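You operate a simulated robot arm through the tools that you are given. There is no shell and no other tool. Be economical: measure what you need, move in short steps, check, and stop when the job is done.

Carry out the task below with a simulated two-armed robot. There is one attempt and no reset: what you move stays moved.

TASK
Stack the lemon red box from the build bench top on top of the OAT red box. Take the yellow reader that says "56" from the build bench top and leave it on the yellow out mark. Put the blue box labelled "mint" from the build bench top on top of the labelled carton there and the blue box marked "cedar" on the shelf under the fill bench. Take the silver can from the top of the panel bench and put it in the inside of the silver good tray. Take the parcel on the top of the panel bench and put it away on the loading bench. Take the tall yellow lamp on the top of the panel bench and put it away on the top of the test bench. Put the clear tube on the top of the steel table away on the top of the fill bench. Open the right blue bin, fetch the red tin and set it in the inside of the right blue bin and shut the bin again. Open the setup door, switch the power switch of the black machine off and shut the door again. Fetch the red block and set it on the small grey table. Pull the glass door of the white machine open. Do these in any order. Set down upright: yellow reader, blue box, silver can, parcel, tall yellow lamp, red tin.

It is judged by the outcome, as a careful person would: the job done as asked, and still so three seconds after it is handed in. It fails if anything else is knocked over, pushed out of place, dropped, spilled or broken.

THE ROBOT
Two 6-joint arms with two-finger parallel grippers on one trunk, on a base that drives. Base frame: it is fixed to the floor where the robot stands at the start and does not move with it; the origin is under the middle of the robot, x ahead of it, y to its left, z up; the surface under the hand at the start is at about z = 840. Readings come in mm, rad, newtons and seconds.
The left shoulder is at the start at [-77, 177, 832], the right one opposite. With the tool pointing down near the work surface each hand reaches from about 100 to 720 mm from the robot's upright axis, wherever it stands, measured 20 degrees to its own side. Places, roughly: blue box [500, 500, 1000]; clear tube (3x3x9 cm) [-4200, -5400, 800]; glass door of the white machine [1800, -10300, 1300]; inside of the right blue bin [-4100, -8200, 900]; inside of the silver good tray (15x15 cm) [-2120, -3660, 860]; labelled carton [500, 250, 1000]; loading bench [4800, -11000, 800]; parcel [-3000, 250, 750]; power switch of the black machine [-800, -10300, 600]; red block [5750, -7500, 750]; red box [500, 0, 1000]; red tin [-4000, -9000, 1000]; right blue bin [-4100, -8200, 900]; setup door [-900, -10300, 500]; shelf under the fill bench [4000, 200, 200]; silver can [-2750, 500, 750]; small grey table [4400, -8400, 700]; tall yellow lamp [-2750, 250, 750]; top of the fill bench [4000, 200, 800]; top of the test bench [-2900, -3900, 900]; yellow out mark (16x17 cm) [-2860, 220, 800]; yellow reader [1000, 0, 750]. Payload 1.57 kg a hand.
The tool frame of a hand sits at the grasp point between the pads (the TCP): z along the fingers, y along the line on which they close. The tips reach 30 mm beyond it. Largest opening 80 mm; finger width 17, thickness 12; the body of the gripper, 40 by 82 mm, starts 80 mm behind the TCP.
Orientation is that of the tool frame in the base frame, as [roll, pitch, yaw] about the fixed x, y, z axes, in that order (R = Rz(yaw) Ry(pitch) Rx(roll)). With the fingers straight down and closing along the base's y, the tool's x points along the base's -x, its y along +y and its z along -z.

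THE INTERFACE
- The arms move only by the tool jog_arm. It takes "left_rows", "right_rows" or both (then of equal length, played together; a hand with none holds still); each is a list that holds one entry, the list of rows, each a list of 6 numbers: the shift along the base's x, y, z in mm, then the turn, a rotation vector about the base's x, y, z in rad. In form: [[[tx, ty, tz, rx, ry, rz], ...]]. A call has 1 to 12 rows; each row shifts and turns the commanded pose from where the row before left it. "left_grip" and "right_grip" are, for a hand that has rows, the finger opening in mm, from 0 to 80, set as the call begins (left out, the last holds). Each row takes 0.2 s and may step no farther than 50 mm and 0.15 rad from the row before; otherwise, or with a gripper value out of range, the whole call is refused. Where a pose cannot be reached the arm comes as near as it can. A force on the tool above 40 N (or 10 N above the force at the start of the call, whichever is more), or a blocked arm, ends the call early, and 0.2 s more pass. The fingers move at their own pace (about 72 mm/s each) and stop on an object; they squeeze with about 24 N. The grip force told is the motor's: it shows also when the fingers shut on nothing. Time passes only in rows, and 0.2 s behind the last, so rows that do not move let the fingers close. The reply holds the time, the measured pose of the TCP, the force on the tool along the base axes, the opening and the grip force, in the units named above and with some noise, with the torque about the TCP (base axes, N m) and any sound that the robot's microphone picked up, and new pictures: "views" is both (left out), scene, wrist or none (wrist: the cameras of the hands that moved).
- Cameras (640 x 400 px; columns grow to the right, rows downward): "scene" is now at [33, -17.2, 1565.9]; the picture's right is [0.05, -1.00, 0.00], its down [-0.72, -0.04, -0.69] and it looks along [0.69, 0.03, -0.72] (base axes); focal length 281 px, centre (320, 200). "left" rides on the left gripper at [72, 7, -122] in its tool frame; the picture's right is [-0.09, 1.00, 0.00], its down [-0.84, -0.08, -0.54] and it looks along [-0.54, -0.05, 0.84] (tool axes); focal length 238 px, centre (320, 200). "right" rides on the right gripper at [72, -7, -122] in its tool frame; the picture's right is [0.09, 1.00, 0.00], its down [-0.84, 0.08, -0.54] and it looks along [-0.54, 0.05, 0.84] (tool axes); focal length 238 px, centre (320, 200). There is no depth. A picture from a camera that has moved, and an enlarged one, comes with that camera's place and axes in the base frame and with its lens. The place of the scene camera against the robot may be out by one fixed shift of up to 25 mm in any direction.
- lift_body(by): slides the trunk up (or, below 0, down) by that many mm; the arms and the scene camera ride with it, the base frame stays. It gives what a move gives, with no picture.
- steer(legs): drives the robot by 1 to 6 legs, each [ahead, left, turn to the left] in mm, mm and rad, along the robot's own axes; the way and the turn of a leg run together, so that a leg with both is an arc; at most 1500 mm and 3.142 rad a leg. The arms and the cameras ride along, it lands a little off, and it stops where it bumps. It gives what a move gives, and a new picture of the scene camera.
- pan_tilt(pan, tilt): turns the head with the scene camera to pan (to the left, within 2.496 rad either way) and tilt (down, from -0.506 to 1.204), counted from straight ahead of the robot. It gives what a move gives, and a new picture of the scene camera.
- zoom(camera, box): a new picture of the part [left, top, right, bottom] of that camera's present view, enlarged. It takes no simulated time.
- finish_job(): hands the job in; it is judged then, once.

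Work in short steps. Places have to be worked out from the pictures, the camera data and where the tool is seen: move nearer, look again, correct. Check each grasp and each placing, and mend what went wrong. You have 588 turns and 360 pictures in all, those below and enlarged ones among them. Open the grippers and draw the arms clear of the work before you hand the job in, unless the task says otherwise; then end with one line.

The tools are called after "Request:" as a command line: name --argument value ..., lists and objects as JSON in quotes. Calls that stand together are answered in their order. jog_arm: Moves the arms, as the interface text tells. Its arguments: {"type":"object","properties":{"left_rows":{"type":"array"},"left_grip":{"type":"number"},"right_rows":{"type":"array"},"right_grip":{"type":"number"},"views":{"type":"string","enum":["both","scene","wrist","none"]}},"required":[]} The other tools are called the same way: lift_body (by) slides the trunk up or down; steer (legs) drives the base; pan_tilt (pan, tilt) turns the head that bears the scene camera; zoom (camera, box) takes an enlarged picture of a part of a camera's view; finish_job () hands the job in.

At the start:

```text
time_s: 0.0
left_eef_pos: [386.7, 255.5, 1174.0]
left_tool_rot: [-3.141, -0.001, 3.142]
left_ft_force: [0.0, 0.8, 0.3]
left_ft_torque: [-0.02, -0.01, 0.01]
left_gripper_width: 79.9
left_gripper_force: 0.0
right_eef_pos: [409.7, -60.3, 1201.9]
right_tool_rot: [3.14, 0.002, -3.141]
right_ft_force: [-0.3, 0.0, -0.5]
right_ft_torque: [0.0, 0.0, 0.03]
right_gripper_width: 80.0
right_gripper_force: 0.1
trunk travel left (down, up): [-275.0, 53.0]
robot x, y, heading: [1.6, 0.9, -0.001]
head pan, tilt: [0.049, 0.803]
```

scene: 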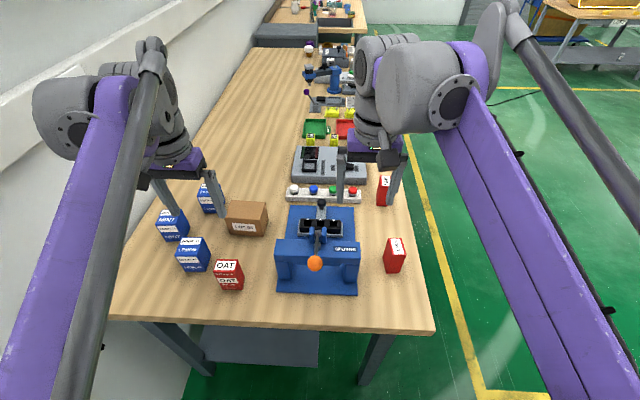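
right: 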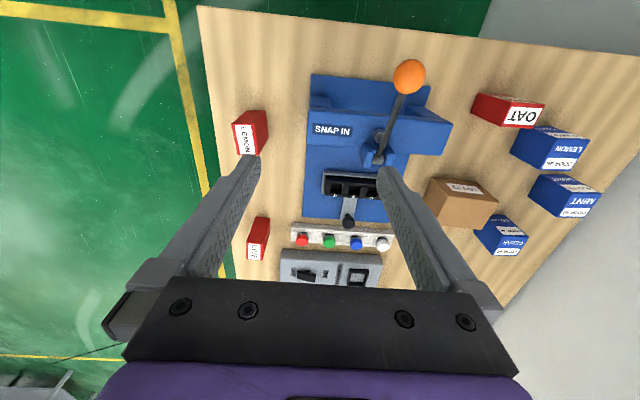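
left: 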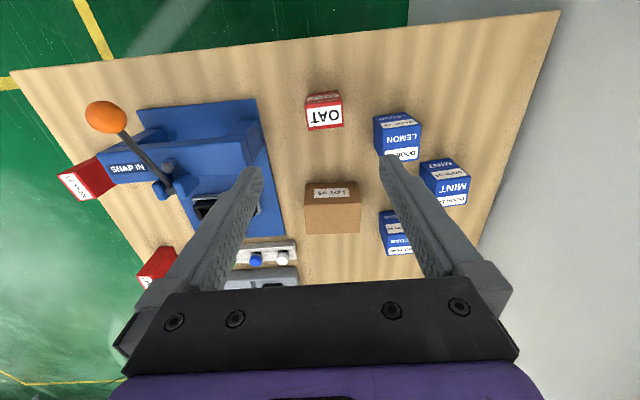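

I'll begin by enlarging the views to read the labels.

Request:
zoom --camera "right" --box '[200, 80, 640, 300]'

Request:
zoom --camera "scene" --box '[130, 130, 450, 330]'

Request:
zoom --camera "scene" --box '[230, 0, 430, 125]'

```text
1.45 times, centred on (420, 190) of right
camera zoom: at [338.1, -68.0, 1323.0], right [-0.09, 1.0, 0.0], down [0.84, 0.08, 0.54], along [0.54, 0.05, -0.84], focal length 347 px, centre (174, 214)
```

zoom: 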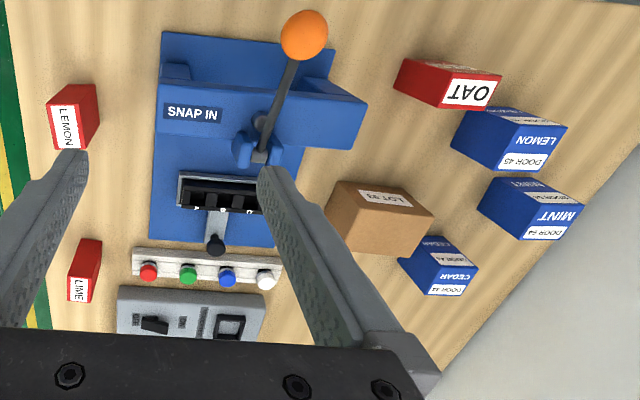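

```text
2.00 times, centred on (290, 230) of scene
camera zoom: at [33.0, -17.2, 1565.9], right [0.05, -1.0, 0.0], down [-0.72, -0.04, -0.69], along [0.69, 0.03, -0.72], focal length 562 px, centre (380, 140)
```

zoom: 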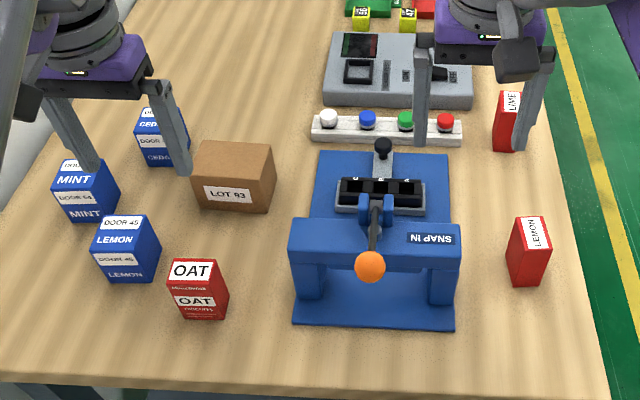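

```text
3.20 times, centred on (330, 62) of scene
camera zoom: at [33.0, -17.2, 1565.9], right [0.05, -1.0, 0.0], down [-0.72, -0.04, -0.69], along [0.69, 0.03, -0.72], focal length 899 px, centre (288, 640)
```

zoom: 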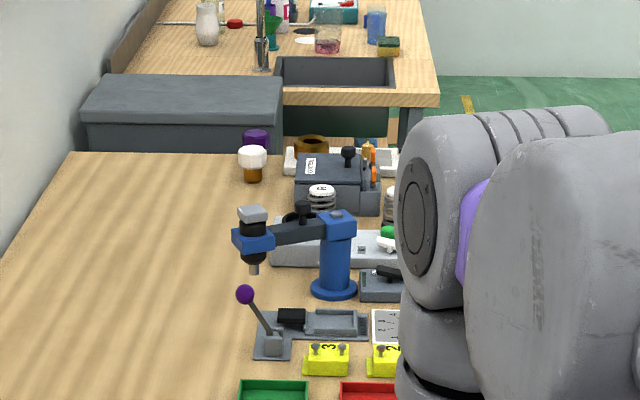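

Lemon red box is near x≈470, y≈-215, and OAT is near x≈395, y≈240. I'll bring the right hand over the lemon box to measure.

Request:
jog_arm --right_rows '[[[0, -40, 0, 0, 0, 0], [0, -40, 0, 0, 0, 0], [10, -40, -30, 0, 0, 0], [10, -35, -40, 0, 0, 0], [10, 0, -40, 0, 0, 0], [0, 0, -20, 0, 0, 0]]]' --right_grip 80

```text
refused: row 3 steps farther than a row can; nothing moved
```

Row 3 and 4 were a bit too long; I'll shorten the steps.

Request:
jog_arm --right_rows '[[[0, -45, 0, 0, 0, 0], [0, -45, 0, 0, 0, 0], [10, -35, -30, 0, 0, 0], [10, -30, -35, 0, 0, 0], [10, 0, -40, 0, 0, 0], [0, 0, -35, 0, 0, 0]]]' --right_grip 80

```text
time_s: 1.4
left_eef_pos: [385.3, 254.7, 1174.5]
left_tool_rot: [-3.141, 0.001, 3.141]
left_ft_force: [0.0, -0.9, -0.1]
left_ft_torque: [0.0, 0.05, 0.03]
left_gripper_width: 79.9
left_gripper_force: 0.1
right_eef_pos: [439.4, -216.9, 1064.1]
right_tool_rot: [3.141, -0.001, 3.141]
right_ft_force: [0.5, -0.8, -0.6]
right_ft_torque: [-0.04, 0.0, -0.01]
right_gripper_width: 80.1
right_gripper_force: 0.1
trunk travel left (down, up): [-275.0, 53.0]
robot x, y, heading: [-0.0, -2.0, 0.002]
head pan, tilt: [0.049, 0.803]
camera scene: at [32.9, -17.6, 1565.9], right [0.05, -1.0, 0.0], down [-0.72, -0.04, -0.7], along [0.69, 0.03, -0.72], focal length 281 px, centre (320, 200)
camera right: at [368.0, -222.9, 1184.9], right [-0.09, 1.0, 0.0], down [0.84, 0.08, 0.54], along [0.54, 0.05, -0.84], focal length 238 px, centre (320, 200)
```

scene: 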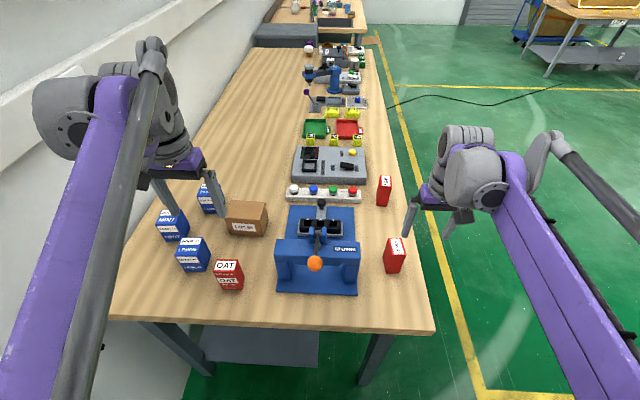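
right: 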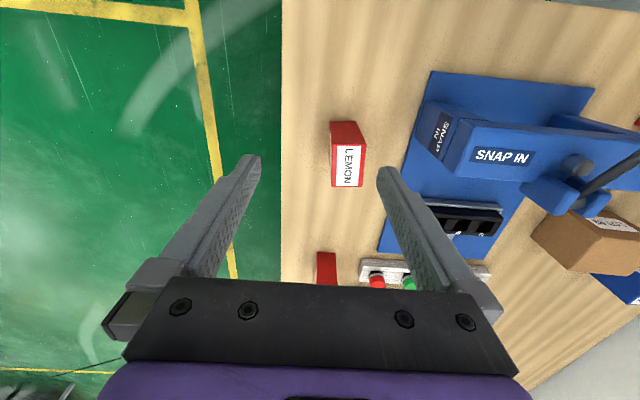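

The box top reads as about z≈947, centre ≈[478,-181]; I'll go above it and look again closer.

Request:
jog_arm --right_rows '[[[38, 30, 0, 0, 0, 0], [0, 6, -30, 0, 0, 0], [0, 0, -34, 0, 0, 0]]]' --views "wrist"

```text
time_s: 2.2
left_eef_pos: [386.4, 254.5, 1173.3]
left_tool_rot: [3.141, 0.001, 3.141]
left_ft_force: [0.7, -0.4, 0.1]
left_ft_torque: [0.01, 0.03, 0.01]
left_gripper_width: 80.1
left_gripper_force: 0.0
right_eef_pos: [478.6, -180.6, 998.9]
right_tool_rot: [3.141, 0.0, -3.14]
right_ft_force: [-0.7, 0.5, -0.2]
right_ft_torque: [0.01, 0.02, 0.02]
right_gripper_width: 79.8
right_gripper_force: 0.1
trunk travel left (down, up): [-275.0, 53.0]
robot x, y, heading: [-0.9, 1.4, 0.001]
head pan, tilt: [0.049, 0.803]
camera right: at [407.3, -188.3, 1119.5], right [-0.09, 1.0, 0.0], down [0.84, 0.08, 0.54], along [0.54, 0.05, -0.84], focal length 238 px, centre (320, 200)
```

right: 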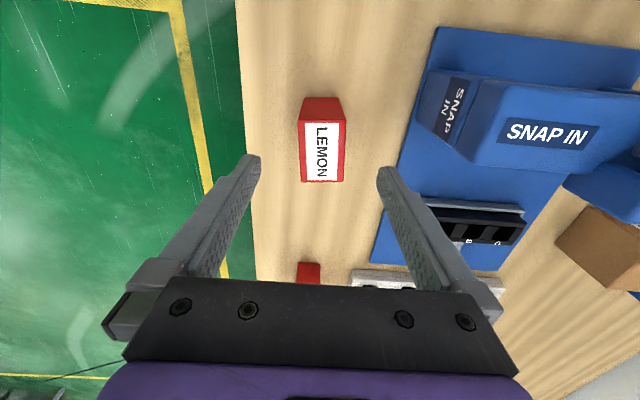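

Aligned: the box centre is within a couple of mm of the TCP. I'll lower and grasp.

Request:
jog_arm --right_rows '[[[0, 0, -45, 0, 0, 0], [0, 0, -45, 0, 0, 0], [0, 0, 0, 0, 0, 0]]]' --views "none"

Request:
jog_arm --right_rows '[[[0, 0, 0, 0, 0, 0], [0, 0, 0, 0, 0, 0], [0, 0, 0, 0, 0, 0]]]' --right_grip 0 --views "wrist"

```text
time_s: 3.0
left_eef_pos: [383.7, 254.8, 1174.2]
left_tool_rot: [-3.14, 0.0, -3.141]
left_ft_force: [0.2, 0.2, -0.5]
left_ft_torque: [-0.03, 0.0, 0.02]
left_gripper_width: 79.9
left_gripper_force: 0.1
right_eef_pos: [471.5, -179.8, 909.4]
right_tool_rot: [3.141, 0.001, -3.141]
right_ft_force: [-0.4, -0.3, 1.4]
right_ft_torque: [-0.01, 0.0, 0.0]
right_gripper_width: 80.2
right_gripper_force: 0.1
trunk travel left (down, up): [-275.0, 53.0]
robot x, y, heading: [0.5, 0.5, -0.003]
head pan, tilt: [0.049, 0.803]
```

```text
time_s: 3.8
left_eef_pos: [385.1, 254.2, 1174.2]
left_tool_rot: [3.141, 0.0, 3.141]
left_ft_force: [0.0, 0.2, 0.5]
left_ft_torque: [0.01, -0.02, 0.03]
left_gripper_width: 80.2
left_gripper_force: 0.0
right_eef_pos: [472.0, -180.3, 910.2]
right_tool_rot: [-3.141, 0.0, -3.141]
right_ft_force: [0.2, -0.3, -0.2]
right_ft_torque: [0.02, 0.01, -0.02]
right_gripper_width: 39.1
right_gripper_force: 23.4
trunk travel left (down, up): [-275.0, 53.0]
robot x, y, heading: [0.6, 1.4, 0.003]
head pan, tilt: [0.049, 0.803]
camera right: at [401.3, -187.1, 1030.3], right [-0.09, 1.0, 0.0], down [0.84, 0.08, 0.54], along [0.54, 0.05, -0.84], focal length 238 px, centre (320, 200)
```

right: 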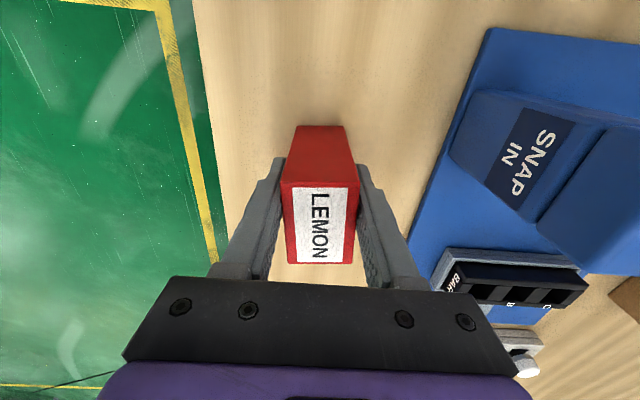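

Gripped at 39 mm. I'll lift high (the orange lever knob is at about z≈1030), and move the left arm aside toward its own side.

Request:
jog_arm --right_rows '[[[0, 0, 50, 0, 0, 0], [0, 0, 50, 0, 0, 0], [0, 0, 50, 0, 0, 0], [0, 0, 50, 0, 0, 0], [0, 0, 50, 0, 0, 0], [0, 0, 0, 0, 0, 0]]]' --left_rows '[[[-30, 30, 20, 0, 0, 0], [-30, 30, 20, 0, 0, 0], [-30, 30, 10, 0, 0, 0], [-30, 30, 10, 0, 0, 0], [-30, 30, 10, 0, 0, 0], [-30, 0, 0, 0, 0, 0]]]' --views "scene"

```text
time_s: 5.2
left_eef_pos: [203.0, 404.4, 1246.6]
left_tool_rot: [-3.14, 0.001, 3.139]
left_ft_force: [-0.1, 0.6, -0.2]
left_ft_torque: [0.03, -0.02, 0.01]
left_gripper_width: 79.9
left_gripper_force: 0.0
right_eef_pos: [475.5, -184.6, 1159.3]
right_tool_rot: [-3.141, 0.001, 3.14]
right_ft_force: [-0.2, 0.1, -1.8]
right_ft_torque: [0.0, 0.04, -0.02]
right_gripper_width: 38.6
right_gripper_force: 23.8
trunk travel left (down, up): [-275.0, 53.0]
robot x, y, heading: [2.3, -0.0, -0.001]
head pan, tilt: [0.049, 0.803]
camera scene: at [31.9, -18.3, 1565.9], right [0.05, -1.0, 0.0], down [-0.72, -0.04, -0.7], along [0.69, 0.04, -0.72], focal length 281 px, centre (320, 200)
```

scene: 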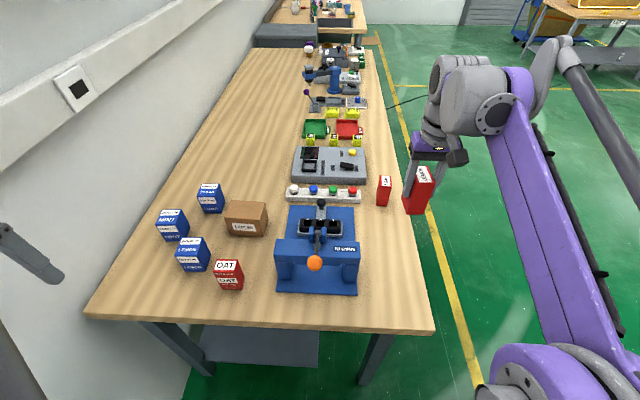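

Clear now. Carrying the box over toward OAT at height.

Request:
jog_arm --right_rows '[[[-8, 46, 0, 0, 0, 0], [-8, 46, 0, 0, 0, 0], [-8, 46, 0, 0, 0, 0], [-8, 46, 0, 0, 0, 0], [-8, 46, 0, 0, 0, 0], [-8, 46, 0, 0, 0, 0], [-8, 46, 0, 0, 0, 0], [-8, 46, 0, 0, 0, 0], [-8, 46, 0, 0, 0, 0], [-8, 26, 0, 0, 0, 0], [0, 0, 0, 0, 0, 0]]]'

```text
time_s: 7.6
left_eef_pos: [205.1, 405.5, 1246.7]
left_tool_rot: [3.141, 0.0, -3.14]
left_ft_force: [-0.4, 0.2, 0.4]
left_ft_torque: [0.02, 0.0, 0.01]
left_gripper_width: 79.9
left_gripper_force: 0.0
right_eef_pos: [395.5, 260.8, 1155.5]
right_tool_rot: [-3.14, 0.001, -3.141]
right_ft_force: [-0.5, -0.6, -1.2]
right_ft_torque: [-0.02, -0.01, 0.01]
right_gripper_width: 38.5
right_gripper_force: 23.6
trunk travel left (down, up): [-275.0, 53.0]
robot x, y, heading: [0.1, 0.2, 0.0]
head pan, tilt: [0.049, 0.803]
camera scene: at [33.0, -17.7, 1565.9], right [0.05, -1.0, 0.0], down [-0.72, -0.04, -0.69], along [0.69, 0.03, -0.72], focal length 281 px, centre (320, 200)
camera right: at [324.7, 253.7, 1277.2], right [-0.09, 1.0, 0.0], down [0.84, 0.08, 0.54], along [0.54, 0.05, -0.84], focal length 238 px, centre (320, 200)
```

scene: 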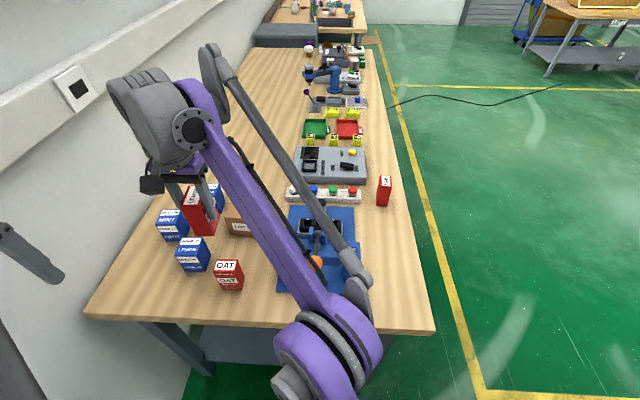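
right: 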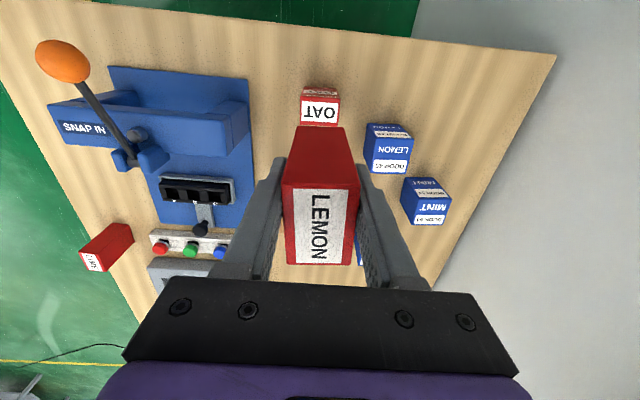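

The OAT top centre reads ≈[400,260,936], and the held box centre is ≈TCP+[7,-1]. I'll descend to just above it.

Request:
jog_arm --right_rows '[[[-2, 1, -45, 0, 0, 0], [0, 0, -45, 0, 0, 0], [0, 0, -35, 0, 0, 0], [0, 0, 0, 0, 0, 0]]]'

```text
time_s: 8.6
left_eef_pos: [204.8, 406.2, 1246.2]
left_tool_rot: [3.141, 0.0, -3.14]
left_ft_force: [0.1, 0.3, -0.7]
left_ft_torque: [0.01, -0.01, 0.01]
left_gripper_width: 79.7
left_gripper_force: 0.2
right_eef_pos: [394.7, 261.7, 1033.4]
right_tool_rot: [3.141, 0.0, -3.141]
right_ft_force: [0.0, -0.1, -1.1]
right_ft_torque: [0.0, -0.04, 0.01]
right_gripper_width: 38.5
right_gripper_force: 23.8
trunk travel left (down, up): [-275.0, 53.0]
robot x, y, heading: [-0.3, -0.2, -0.001]
head pan, tilt: [0.049, 0.803]
camera scene: at [32.9, -17.3, 1565.9], right [0.05, -1.0, 0.0], down [-0.72, -0.04, -0.7], along [0.69, 0.03, -0.72], focal length 281 px, centre (320, 200)
camera right: at [323.3, 254.7, 1153.2], right [-0.09, 1.0, 0.0], down [0.84, 0.08, 0.54], along [0.54, 0.05, -0.84], focal length 238 px, centre (320, 200)
```

scene: 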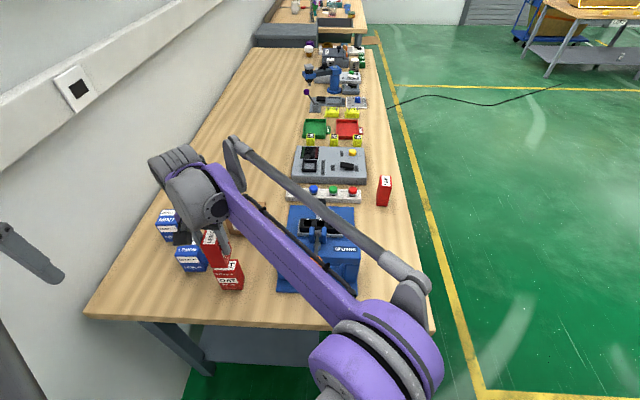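
right: 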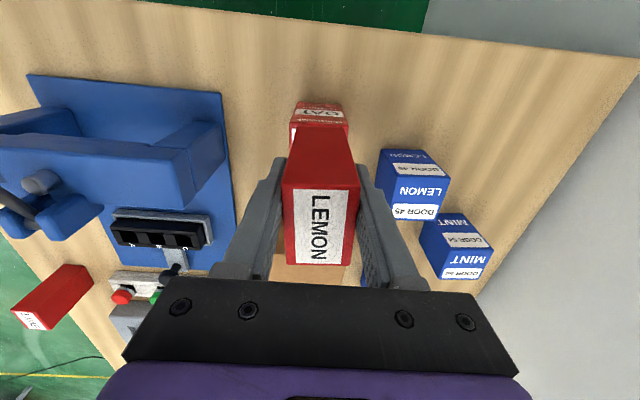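

Alignment still good; lowering slowly to contact.

Request:
jog_arm --right_rows '[[[0, 0, -10, 0, 0, 0], [0, 0, -6, 0, 0, 0], [0, 0, -3, 0, 0, 0], [0, 0, -3, 0, 0, 0], [0, 0, -2, 0, 0, 0], [0, 0, 0, 0, 0, 0]]]' --views "wrist"

```text
time_s: 10.0
left_eef_pos: [206.1, 405.0, 1245.1]
left_tool_rot: [-3.141, 0.001, 3.141]
left_ft_force: [0.2, 0.5, 1.3]
left_ft_torque: [0.02, 0.02, -0.03]
left_gripper_width: 80.1
left_gripper_force: 0.0
right_eef_pos: [394.2, 260.2, 1009.1]
right_tool_rot: [-3.141, 0.0, -3.141]
right_ft_force: [-0.1, 0.1, -1.0]
right_ft_torque: [0.0, 0.02, 0.02]
right_gripper_width: 38.4
right_gripper_force: 24.1
trunk travel left (down, up): [-275.0, 53.0]
robot x, y, heading: [4.5, -3.0, 0.001]
head pan, tilt: [0.049, 0.803]
camera right: at [323.8, 253.4, 1130.4], right [-0.09, 1.0, 0.0], down [0.84, 0.08, 0.54], along [0.54, 0.05, -0.84], focal length 238 px, centre (320, 200)
```

right: 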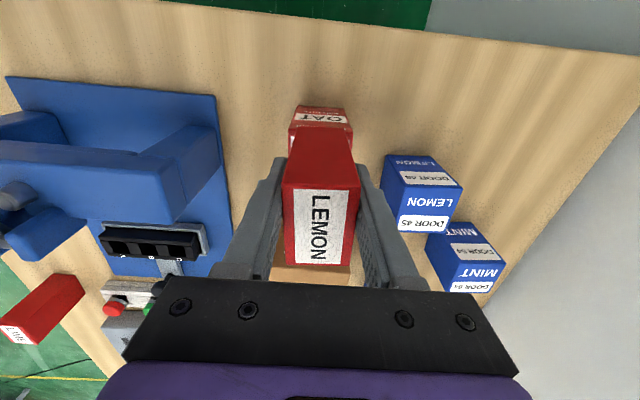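

No contact yet; continuing down in 1.5 mm steps.

Request:
jog_arm --right_rows '[[[0, 0, -2, 0, 0, 0], [0, 0, -2, 0, 0, 0], [0, 0, -1.5, 0, 0, 0], [0, 0, -1.5, 0, 0, 0], [0, 0, 0, 0, 0, 0]]]' --views "none"

```text
time_s: 11.2
left_eef_pos: [204.5, 404.0, 1245.8]
left_tool_rot: [3.141, 0.0, -3.14]
left_ft_force: [-0.3, -0.2, 0.4]
left_ft_torque: [0.01, -0.01, -0.01]
left_gripper_width: 79.9
left_gripper_force: 0.1
right_eef_pos: [392.0, 259.5, 1001.8]
right_tool_rot: [3.14, 0.002, -3.142]
right_ft_force: [1.2, 1.9, 25.8]
right_ft_torque: [0.04, 0.0, 0.24]
right_gripper_width: 38.2
right_gripper_force: 23.9
trunk travel left (down, up): [-275.0, 53.0]
robot x, y, heading: [0.5, -2.8, -0.005]
head pan, tilt: [0.049, 0.803]
```

Contact (26 N). Ease up 1 mm and open.

Request:
jog_arm --right_rows '[[[0, 0, 1, 0, 0, 0], [0, 0, 0, 0, 0, 0]]]' --views "none"

Request:
jog_arm --right_rows '[[[0, 0, 0, 0, 0, 0], [0, 0, 0, 0, 0, 0], [0, 0, 0, 0, 0, 0]]]' --right_grip 65 --views "wrist"

```text
time_s: 11.8
left_eef_pos: [203.1, 404.7, 1245.0]
left_tool_rot: [3.141, 0.0, 3.14]
left_ft_force: [0.6, -0.1, 0.7]
left_ft_torque: [0.0, 0.03, -0.03]
left_gripper_width: 79.9
left_gripper_force: 0.1
right_eef_pos: [393.3, 260.9, 1002.3]
right_tool_rot: [3.141, 0.001, 3.141]
right_ft_force: [-2.6, -0.3, 14.2]
right_ft_torque: [-0.07, 0.37, 0.06]
right_gripper_width: 38.0
right_gripper_force: 23.7
trunk travel left (down, up): [-275.0, 53.0]
robot x, y, heading: [1.3, 0.5, 0.001]
head pan, tilt: [0.049, 0.803]
```

```text
time_s: 12.6
left_eef_pos: [204.6, 406.1, 1245.8]
left_tool_rot: [3.14, 0.0, 3.141]
left_ft_force: [0.2, -0.2, -0.2]
left_ft_torque: [-0.02, 0.03, 0.01]
left_gripper_width: 80.2
left_gripper_force: 0.0
right_eef_pos: [395.6, 261.6, 1002.2]
right_tool_rot: [3.141, 0.0, -3.14]
right_ft_force: [-0.1, 0.3, -1.0]
right_ft_torque: [0.02, 0.03, 0.02]
right_gripper_width: 65.0
right_gripper_force: 0.1
trunk travel left (down, up): [-275.0, 53.0]
robot x, y, heading: [-1.2, -2.3, 0.001]
head pan, tilt: [0.049, 0.803]
camera right: at [324.4, 254.4, 1122.9], right [-0.09, 1.0, 0.0], down [0.84, 0.08, 0.54], along [0.54, 0.05, -0.84], focal length 238 px, centre (320, 200)
```

right: 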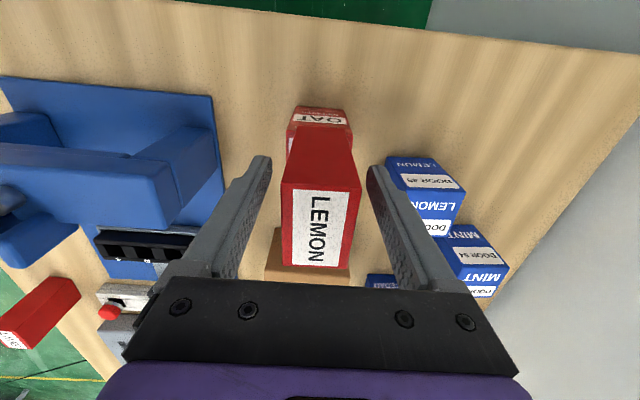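

Stacked and standing. Raise the right hand and draw it back to its own side.

Request:
jog_arm --right_rows '[[[0, 0, 40, 0, 0, 0], [0, 0, 45, 0, 0, 0], [0, 0, 45, 0, 0, 0], [0, 0, 45, 0, 0, 0], [0, -48, 0, 0, 0, 0], [0, -48, 0, 0, 0, 0], [0, -48, 0, 0, 0, 0], [0, -48, 0, 0, 0, 0], [0, -48, 0, 0, 0, 0], [0, -48, 0, 0, 0, 0], [0, -48, 0, 0, 0, 0], [0, -48, 0, 0, 0, 0]]]' --views "scene"

```text
time_s: 15.2
left_eef_pos: [203.6, 404.6, 1244.7]
left_tool_rot: [3.141, 0.0, 3.141]
left_ft_force: [0.5, 0.5, 0.3]
left_ft_torque: [0.01, -0.03, -0.01]
left_gripper_width: 80.1
left_gripper_force: 0.1
right_eef_pos: [388.8, -135.7, 1168.2]
right_tool_rot: [3.141, 0.0, -3.141]
right_ft_force: [-0.3, -1.1, 0.1]
right_ft_torque: [0.02, 0.01, 0.0]
right_gripper_width: 65.1
right_gripper_force: 0.1
right hand out of reach, approached as far as the arm can: row 4
trunk travel left (down, up): [-275.0, 53.0]
robot x, y, heading: [-2.0, 0.7, -0.0]
head pan, tilt: [0.049, 0.803]
camera scene: at [32.9, -18.1, 1565.9], right [0.05, -1.0, 0.0], down [-0.72, -0.04, -0.7], along [0.69, 0.04, -0.72], focal length 281 px, centre (320, 200)
```

scene: 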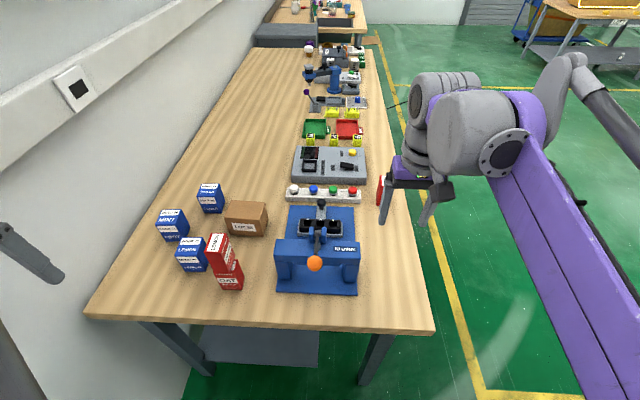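

Stack looks right. Now hover the left hand above the mint box area to measure the blue boxes and carton.

Request:
jog_arm --left_rows '[[[45, 10, 0, 0, 0, 0], [48, 10, 0, 0, 0, 0], [48, 10, 0, 0, 0, 0], [48, 10, 0, 0, 0, 0], [48, 10, -10, 0, 0, 0], [48, 10, -10, 0, 0, 0], [0, 0, -45, 0, 0, 0], [0, 0, -45, 0, 0, 0]]]'

```text
time_s: 17.0
left_eef_pos: [460.3, 451.6, 1117.4]
left_tool_rot: [-3.141, 0.0, -3.142]
left_ft_force: [0.4, 0.2, -0.6]
left_ft_torque: [-0.01, 0.02, -0.02]
left_gripper_width: 79.9
left_gripper_force: 0.0
left hand out of reach, approached as far as the arm can: row 5, 6
right_eef_pos: [389.5, -133.6, 1166.7]
right_tool_rot: [-3.141, 0.0, -3.142]
right_ft_force: [0.6, 0.6, 0.0]
right_ft_torque: [-0.02, 0.01, 0.0]
right_gripper_width: 65.1
right_gripper_force: 0.0
trunk travel left (down, up): [-275.0, 53.0]
robot x, y, heading: [-2.5, -3.2, -0.001]
head pan, tilt: [0.049, 0.803]
camera scene: at [33.9, -16.5, 1565.9], right [0.05, -1.0, 0.0], down [-0.72, -0.04, -0.69], along [0.69, 0.03, -0.72], focal length 281 px, centre (320, 200)
camera left: at [388.7, 456.7, 1240.6], right [0.09, 1.0, 0.0], down [0.84, -0.08, 0.54], along [0.54, -0.05, -0.84], focal length 238 px, centre (320, 200)
```

scene: 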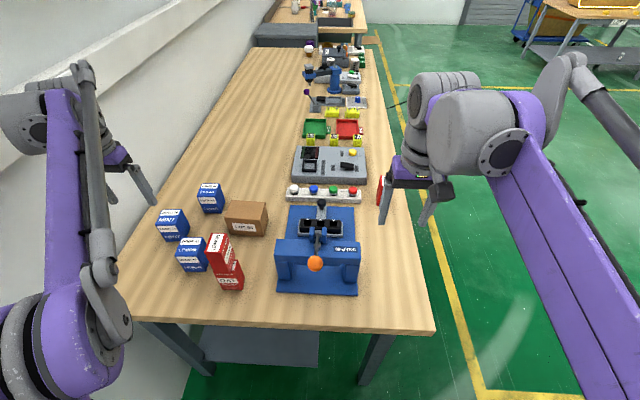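
left: 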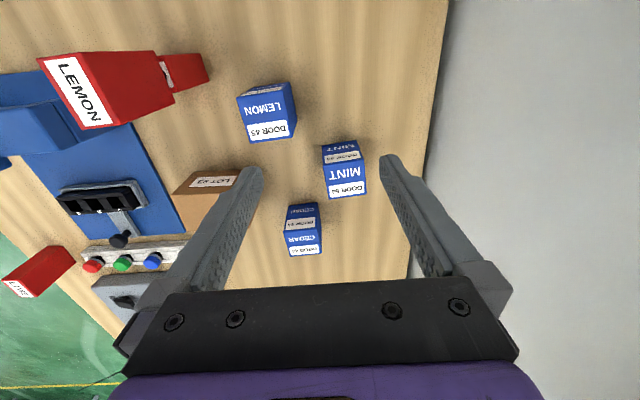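

Zooming in on the blue boxes in the left view.

Request:
zoom --camera "left" --box '[160, 70, 400, 270]'

```text
2.00 times, centred on (280, 170) of left
camera zoom: at [388.7, 456.7, 1240.6], right [0.09, 1.0, 0.0], down [0.84, -0.08, 0.54], along [0.54, -0.05, -0.84], focal length 477 px, centre (400, 260)
```

zoom: 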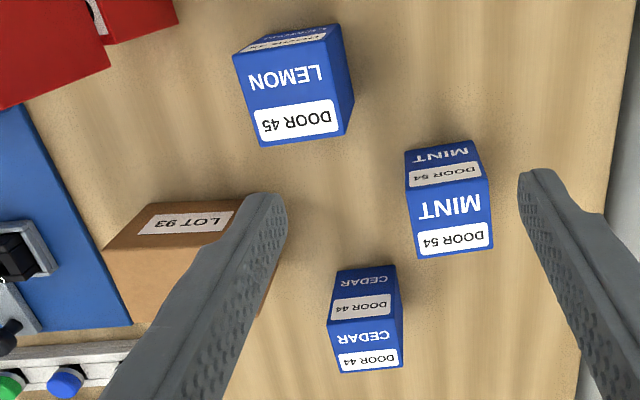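

Mint centre ≈[561,479], top z≈923, about 60 mm wide — slightly beyond reach. I'll look down to see how much room the base has before the bench.

Request:
pan_tilt --pan 0.3 --tilt 1.2

```text
time_s: 17.9
left_eef_pos: [459.9, 450.8, 1118.7]
left_tool_rot: [-3.141, 0.002, 3.141]
left_ft_force: [-0.3, -1.0, 0.7]
left_ft_torque: [-0.03, -0.01, -0.02]
left_gripper_width: 79.9
left_gripper_force: 0.1
right_eef_pos: [388.8, -134.7, 1167.1]
right_tool_rot: [3.142, 0.0, -3.14]
right_ft_force: [-1.0, 0.3, 1.1]
right_ft_torque: [-0.04, 0.0, 0.01]
right_gripper_width: 64.8
right_gripper_force: 0.0
trunk travel left (down, up): [-275.0, 53.0]
robot x, y, heading: [-2.2, -1.6, 0.007]
head pan, tilt: [0.3, 1.201]
camera scene: at [6.0, -4.7, 1538.5], right [0.3, -0.96, 0.0], down [-0.89, -0.28, -0.36], along [0.35, 0.11, -0.93], focal length 281 px, centre (320, 200)
```

scene: 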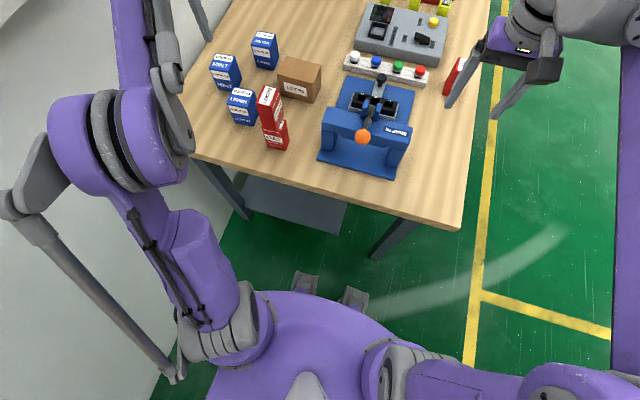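

The base feet reach only x≈120 and the bench edge is at ≈290; wall on the left is near, so I'll go straight ahead by 120 mm.

Request:
steer --legs '[[120, 0, 0]]'

Request:
jog_arm --left_rows '[[[-22, 30, -15, 0, 0, 0.04], [0, 0, -30, 0, 0, 0], [0, 0, -30, 0, 0, 0]]]' --views "wrist"

```text
time_s: 19.1
left_eef_pos: [582.5, 450.9, 1118.3]
left_tool_rot: [3.141, -0.003, -3.141]
left_ft_force: [0.5, -0.7, -0.7]
left_ft_torque: [0.0, 0.01, -0.03]
left_gripper_width: 79.8
left_gripper_force: 0.1
right_eef_pos: [511.7, -135.6, 1166.8]
right_tool_rot: [3.141, 0.0, -3.138]
right_ft_force: [0.6, -0.6, 0.8]
right_ft_torque: [-0.01, 0.04, 0.01]
right_gripper_width: 65.0
right_gripper_force: 0.1
trunk travel left (down, up): [-275.0, 53.0]
robot x, y, heading: [122.4, -2.9, 0.004]
head pan, tilt: [0.3, 1.201]
camera scene: at [128.9, -5.4, 1538.4], right [0.3, -0.95, 0.0], down [-0.89, -0.28, -0.36], along [0.35, 0.11, -0.93], focal length 281 px, centre (320, 200)
```

scene: 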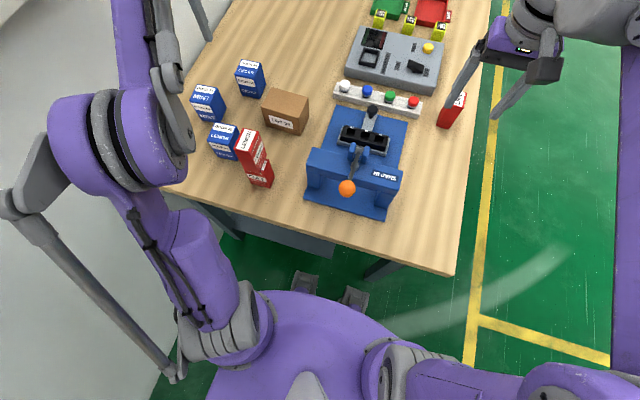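

```text
time_s: 19.9
left_eef_pos: [557.5, 482.8, 1042.1]
left_tool_rot: [3.141, 0.002, -3.101]
left_ft_force: [0.5, 0.2, -0.1]
left_ft_torque: [0.01, -0.03, 0.02]
left_gripper_width: 80.1
left_gripper_force: 0.1
right_eef_pos: [510.9, -134.9, 1167.1]
right_tool_rot: [-3.141, 0.0, -3.14]
right_ft_force: [-0.1, -0.7, 0.0]
right_ft_torque: [-0.03, -0.01, 0.04]
right_gripper_width: 65.0
right_gripper_force: 0.0
trunk travel left (down, up): [-275.0, 53.0]
robot x, y, heading: [121.7, -2.9, 0.005]
head pan, tilt: [0.3, 1.201]
camera left: at [485.2, 485.5, 1165.1], right [0.05, 1.0, 0.0], down [0.84, -0.04, 0.54], along [0.54, -0.03, -0.84], focal length 238 px, centre (320, 200)
```

left: 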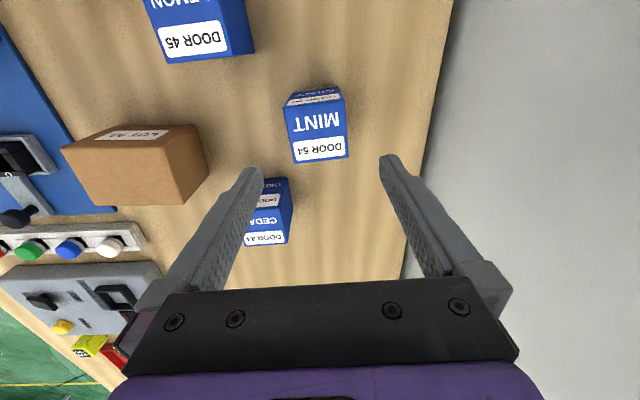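

Mint centre ≈[560,479], slight yaw ~0.08. Correct and descend over it.

Request:
jog_arm --left_rows '[[[3, -3.5, -30, 0, 0, 0.04], [0, 0, -40, 0, 0, 0], [0, 0, 0, 0, 0, 0]]]' --views "wrist" --left_grip 80

```text
time_s: 20.7
left_eef_pos: [563.9, 476.6, 972.5]
left_tool_rot: [-3.141, 0.0, -3.06]
left_ft_force: [-0.3, 1.1, -0.4]
left_ft_torque: [0.01, -0.04, 0.01]
left_gripper_width: 80.0
left_gripper_force: 0.0
right_eef_pos: [511.5, -135.6, 1167.4]
right_tool_rot: [3.141, 0.0, -3.14]
right_ft_force: [0.2, 0.3, 1.2]
right_ft_torque: [0.0, -0.03, -0.04]
right_gripper_width: 64.9
right_gripper_force: 0.0
trunk travel left (down, up): [-275.0, 53.0]
robot x, y, heading: [124.5, -2.3, 0.001]
head pan, tilt: [0.3, 1.201]
camera left: at [491.7, 476.9, 1096.0], right [0.01, 1.0, 0.0], down [0.84, -0.01, 0.54], along [0.54, -0.01, -0.84], focal length 238 px, centre (320, 200)
```

left: 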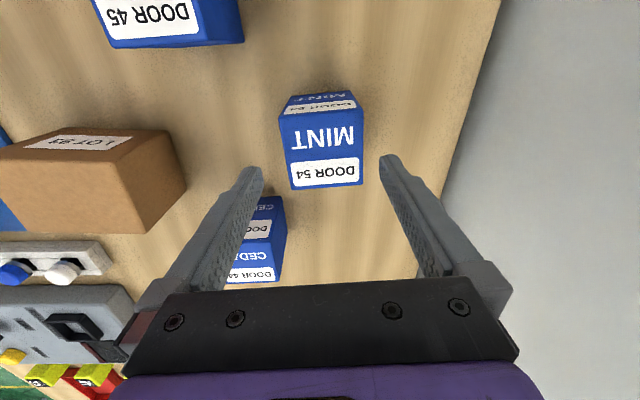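

Centred. Descend and grip.

Request:
jog_arm --left_rows '[[[-2, 1, -40, 0, 0, 0], [0, 0, -38, 0, 0, 0], [0, 0, 0, 0, 0, 0]]]' --views "none"

Request:
jog_arm --left_rows '[[[0, 0, 0, 0, 0, 0], [0, 0, 0, 0, 0, 0], [0, 0, 0, 0, 0, 0]]]' --left_grip 0 --views "wrist"

```text
time_s: 21.5
left_eef_pos: [560.5, 478.7, 894.6]
left_tool_rot: [3.141, 0.001, -3.058]
left_ft_force: [-0.8, -0.1, -0.1]
left_ft_torque: [0.01, 0.01, -0.02]
left_gripper_width: 79.9
left_gripper_force: 0.0
right_eef_pos: [509.9, -134.3, 1166.8]
right_tool_rot: [-3.141, 0.001, -3.141]
right_ft_force: [-0.5, 1.6, 0.2]
right_ft_torque: [0.03, -0.02, 0.03]
right_gripper_width: 65.4
right_gripper_force: 0.0
trunk travel left (down, up): [-275.0, 53.0]
robot x, y, heading: [121.3, -5.1, 0.005]
head pan, tilt: [0.3, 1.201]
```

```text
time_s: 22.3
left_eef_pos: [561.4, 479.9, 894.1]
left_tool_rot: [3.141, -0.001, -3.058]
left_ft_force: [0.1, -0.2, 0.5]
left_ft_torque: [-0.03, -0.03, -0.03]
left_gripper_width: 59.8
left_gripper_force: 24.0
right_eef_pos: [510.9, -133.1, 1166.9]
right_tool_rot: [3.14, 0.002, -3.14]
right_ft_force: [1.0, -0.7, 0.5]
right_ft_torque: [0.03, 0.01, -0.03]
right_gripper_width: 65.0
right_gripper_force: 0.0
trunk travel left (down, up): [-275.0, 53.0]
robot x, y, heading: [125.0, -0.9, 0.007]
head pan, tilt: [0.3, 1.201]
camera left: at [489.6, 478.2, 1017.8], right [0.01, 1.0, 0.0], down [0.84, -0.01, 0.54], along [0.54, -0.01, -0.84], focal length 238 px, centre (320, 200)
```

left: 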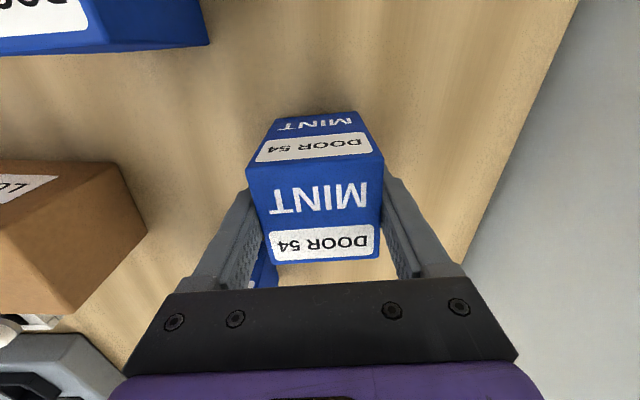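

Gripped. Lift and shift toward the carton, then view it.

Request:
jog_arm --left_rows '[[[0, 0, 45, 0, 0, 0], [0, 0, 45, 0, 0, 0], [0, 0, 45, 0, 0, 0], [0, 0, 40, 0, 0, 0], [0, -45, 0, 0, 0, 0], [0, -45, 0, 0, 0, 0], [0, 0, 0, 0, 0, 0]]]'

```text
time_s: 23.9
left_eef_pos: [561.9, 392.7, 1073.0]
left_tool_rot: [-3.141, 0.0, -3.059]
left_ft_force: [0.1, 0.4, -1.7]
left_ft_torque: [0.01, -0.01, 0.01]
left_gripper_width: 59.7
left_gripper_force: 23.9
right_eef_pos: [511.0, -133.3, 1167.8]
right_tool_rot: [3.141, -0.001, -3.139]
right_ft_force: [0.5, -0.1, 0.3]
right_ft_torque: [-0.01, 0.04, 0.01]
right_gripper_width: 65.1
right_gripper_force: 0.2
trunk travel left (down, up): [-275.0, 53.0]
robot x, y, heading: [120.4, -3.8, 0.004]
head pan, tilt: [0.3, 1.201]
camera scene: at [127.7, -4.0, 1538.4], right [0.3, -0.95, 0.0], down [-0.89, -0.28, -0.36], along [0.35, 0.11, -0.93], focal length 281 px, centre (320, 200)
camera left: at [489.6, 392.0, 1195.8], right [0.01, 1.0, 0.0], down [0.84, -0.01, 0.54], along [0.54, -0.01, -0.84], focal length 238 px, centre (320, 200)
```

scene: 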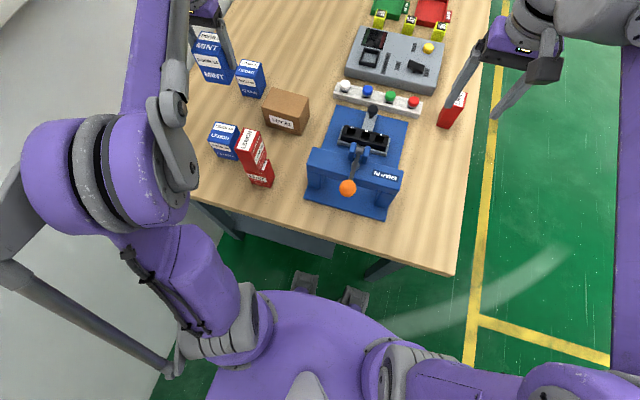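
left: 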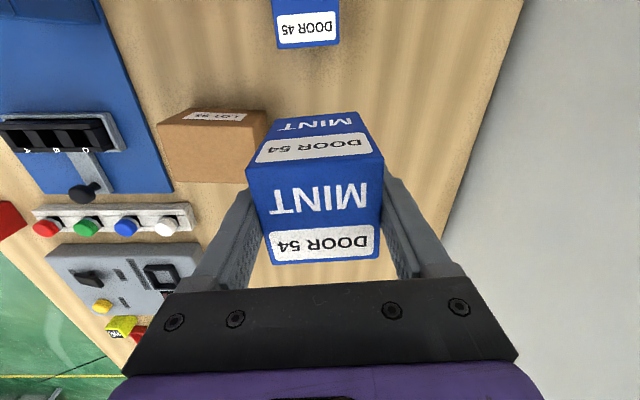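

Zoom for the carton's outline.

Request:
zoom --camera "left" --box '[130, 80, 290, 210]'

```text
3.08 times, centred on (210, 145) of left
camera zoom: at [489.6, 392.0, 1195.8], right [0.01, 1.0, 0.0], down [0.84, -0.01, 0.54], along [0.54, -0.01, -0.84], focal length 733 px, centre (658, 369)
```

zoom: 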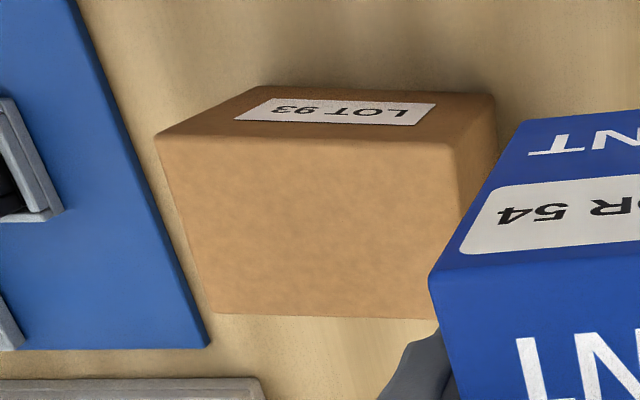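

Carton top centre ≈[603,251], z≈917. Move the mint box over it and look.

Request:
jog_arm --left_rows '[[[14, -47, 0, 0, 0, -0.05], [14, -47, 0, 0, 0, -0.05], [13, -47, 0, 0, 0, 0], [0, 0, -30, 0, 0, 0], [0, 0, -30, 0, 0, 0], [0, 0, 0, 0, 0, 0]]]'

```text
time_s: 25.3
left_eef_pos: [597.8, 248.2, 1011.3]
left_tool_rot: [-3.141, 0.0, 3.122]
left_ft_force: [0.0, 0.8, -1.1]
left_ft_torque: [0.0, -0.02, 0.01]
left_gripper_width: 59.6
left_gripper_force: 24.2
right_eef_pos: [510.1, -134.7, 1168.1]
right_tool_rot: [3.141, 0.0, -3.139]
right_ft_force: [0.0, -0.2, 0.0]
right_ft_torque: [0.01, 0.0, -0.01]
right_gripper_width: 65.0
right_gripper_force: 0.1
trunk travel left (down, up): [-275.0, 53.0]
robot x, y, heading: [122.4, 2.5, 0.001]
head pan, tilt: [0.3, 1.201]
camera scene: at [127.5, -4.8, 1538.4], right [0.3, -0.95, 0.0], down [-0.89, -0.28, -0.36], along [0.35, 0.11, -0.93], focal length 281 px, centre (320, 200)
camera left: at [525.9, 254.2, 1134.1], right [0.11, 0.99, 0.0], down [0.84, -0.09, 0.54], along [0.54, -0.06, -0.84], focal length 238 px, centre (320, 200)
```

scene: 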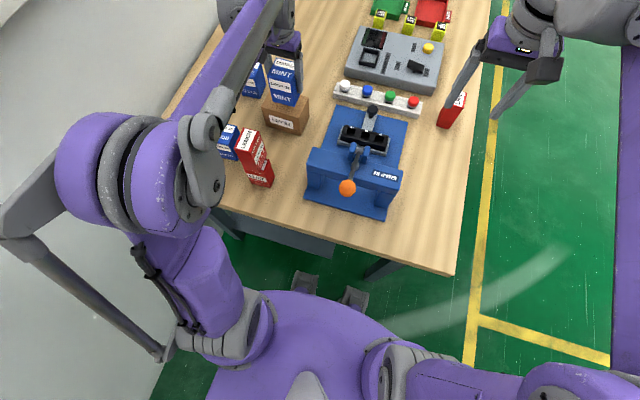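
left: 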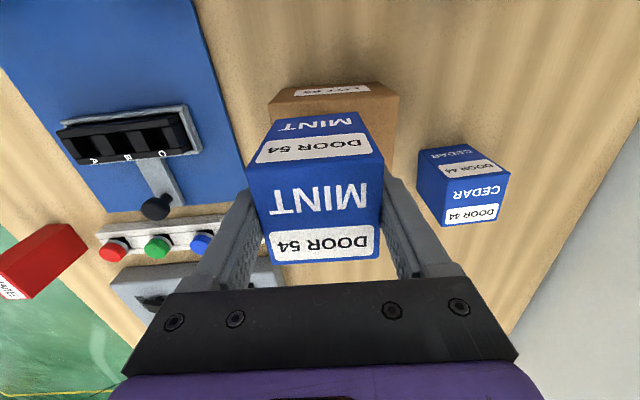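

Well centred; lower to contact.

Request:
jog_arm --left_rows '[[[3, 4, -20, 0, 0, 0], [0, 0, -12, 0, 0, 0], [0, 0, -2, 0, 0, 0], [0, 0, -2, 0, 0, 0], [0, 0, -2, 0, 0, 0], [0, 0, -1, 0, 0, 0]]]' --views "none"

```text
time_s: 26.7
left_eef_pos: [601.4, 251.0, 973.3]
left_tool_rot: [3.141, 0.001, 3.125]
left_ft_force: [-1.0, 0.6, 30.4]
left_ft_torque: [-0.03, 0.04, 0.04]
left_gripper_width: 59.4
left_gripper_force: 23.9
right_eef_pos: [508.9, -135.9, 1168.2]
right_tool_rot: [3.14, 0.002, -3.141]
right_ft_force: [0.0, -0.2, 0.3]
right_ft_torque: [0.02, 0.0, 0.03]
right_gripper_width: 65.3
right_gripper_force: 0.2
trunk travel left (down, up): [-275.0, 53.0]
robot x, y, heading: [118.3, -0.7, 0.003]
head pan, tilt: [0.3, 1.201]
```

Contact at 30 N. Ease up 2 mm, release, then rise.

Request:
jog_arm --left_rows '[[[0, 0, 2, 0, 0, 0], [0, 0, 0, 0, 0, 0]]]' --views "none"

Request:
jog_arm --left_rows '[[[0, 0, 0, 0, 0, 0], [0, 0, 0, 0, 0, 0], [0, 0, 30, 0, 0, 0], [0, 0, 45, 0, 0, 0], [0, 0, 45, 0, 0, 0], [40, 20, 0, 0, 0, 0], [20, 40, 0, 0, 0, 0], [0, 45, 0, 0, 0, 0], [0, 25, 0, 0, 0, 0]]]' --left_grip 80

```text
time_s: 27.3
left_eef_pos: [602.9, 250.8, 973.1]
left_tool_rot: [3.141, -0.001, 3.124]
left_ft_force: [-3.6, -0.7, 6.5]
left_ft_torque: [0.06, 0.17, 0.05]
left_gripper_width: 59.7
left_gripper_force: 24.2
right_eef_pos: [510.3, -134.9, 1167.3]
right_tool_rot: [-3.141, 0.001, -3.138]
right_ft_force: [-0.1, 0.7, 0.7]
right_ft_torque: [-0.01, -0.02, 0.01]
right_gripper_width: 65.0
right_gripper_force: 0.1
trunk travel left (down, up): [-275.0, 53.0]
robot x, y, heading: [122.5, 0.8, 0.002]
head pan, tilt: [0.3, 1.201]
```

```text
time_s: 29.3
left_eef_pos: [665.3, 382.0, 1092.4]
left_tool_rot: [3.141, -0.001, 3.123]
left_ft_force: [0.3, -0.7, 0.3]
left_ft_torque: [0.02, -0.01, -0.02]
left_gripper_width: 80.1
left_gripper_force: 0.1
right_eef_pos: [510.4, -134.2, 1167.0]
right_tool_rot: [-3.141, 0.001, -3.14]
right_ft_force: [-0.2, 0.6, -1.1]
right_ft_torque: [0.01, -0.02, -0.02]
right_gripper_width: 64.9
right_gripper_force: 0.0
trunk travel left (down, up): [-275.0, 53.0]
robot x, y, heading: [121.1, -2.6, 0.003]
head pan, tilt: [0.3, 1.201]
camera scene: at [128.0, -4.4, 1538.4], right [0.3, -0.95, 0.0], down [-0.89, -0.28, -0.36], along [0.35, 0.11, -0.93], focal length 281 px, centre (320, 200)
camera left: at [594.6, 389.6, 1216.2], right [0.11, 0.99, 0.0], down [0.84, -0.09, 0.54], along [0.54, -0.06, -0.84], focal length 238 px, centre (320, 200)
```

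scene: 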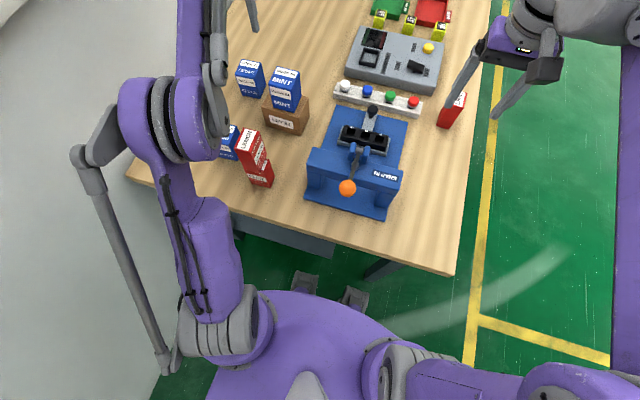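
left: 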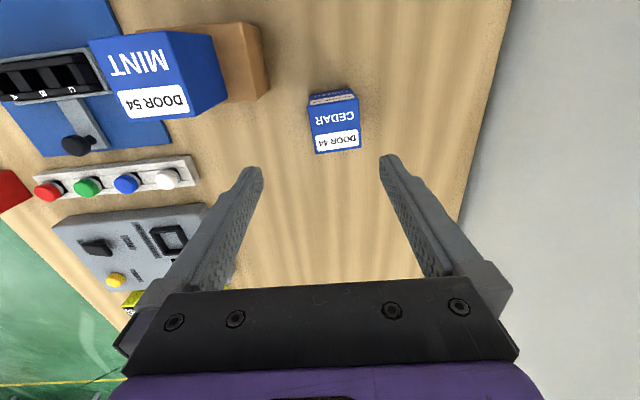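

Mint sits squarely on the carton. Cedar centre ≈[680,400]; hover and descend partly.

Request:
jog_arm --left_rows '[[[15, 18, -35, 0, 0, 0], [0, 0, -45, 0, 0, 0], [0, 0, -40, 0, 0, 0], [0, 0, 0, 0, 0, 0]]]' --views "wrist"

```text
time_s: 30.3
left_eef_pos: [680.3, 401.3, 974.2]
left_tool_rot: [3.141, 0.0, 3.121]
left_ft_force: [-0.4, 0.4, -0.1]
left_ft_torque: [-0.03, -0.03, 0.0]
left_gripper_width: 80.0
left_gripper_force: 0.0
right_eef_pos: [511.1, -135.4, 1168.3]
right_tool_rot: [3.141, 0.0, -3.141]
right_ft_force: [-0.3, 0.1, 0.1]
right_ft_torque: [-0.02, 0.01, 0.01]
right_gripper_width: 65.1
right_gripper_force: 0.0
trunk travel left (down, up): [-275.0, 53.0]
robot x, y, heading: [119.3, 1.6, -0.002]
head pan, tilt: [0.3, 1.201]
camera left: at [608.2, 407.6, 1097.0], right [0.11, 0.99, 0.0], down [0.84, -0.09, 0.54], along [0.54, -0.06, -0.84], focal length 238 px, centre (320, 200)
```

left: 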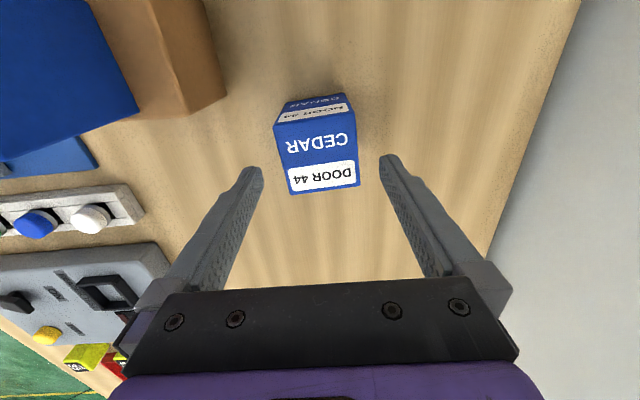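

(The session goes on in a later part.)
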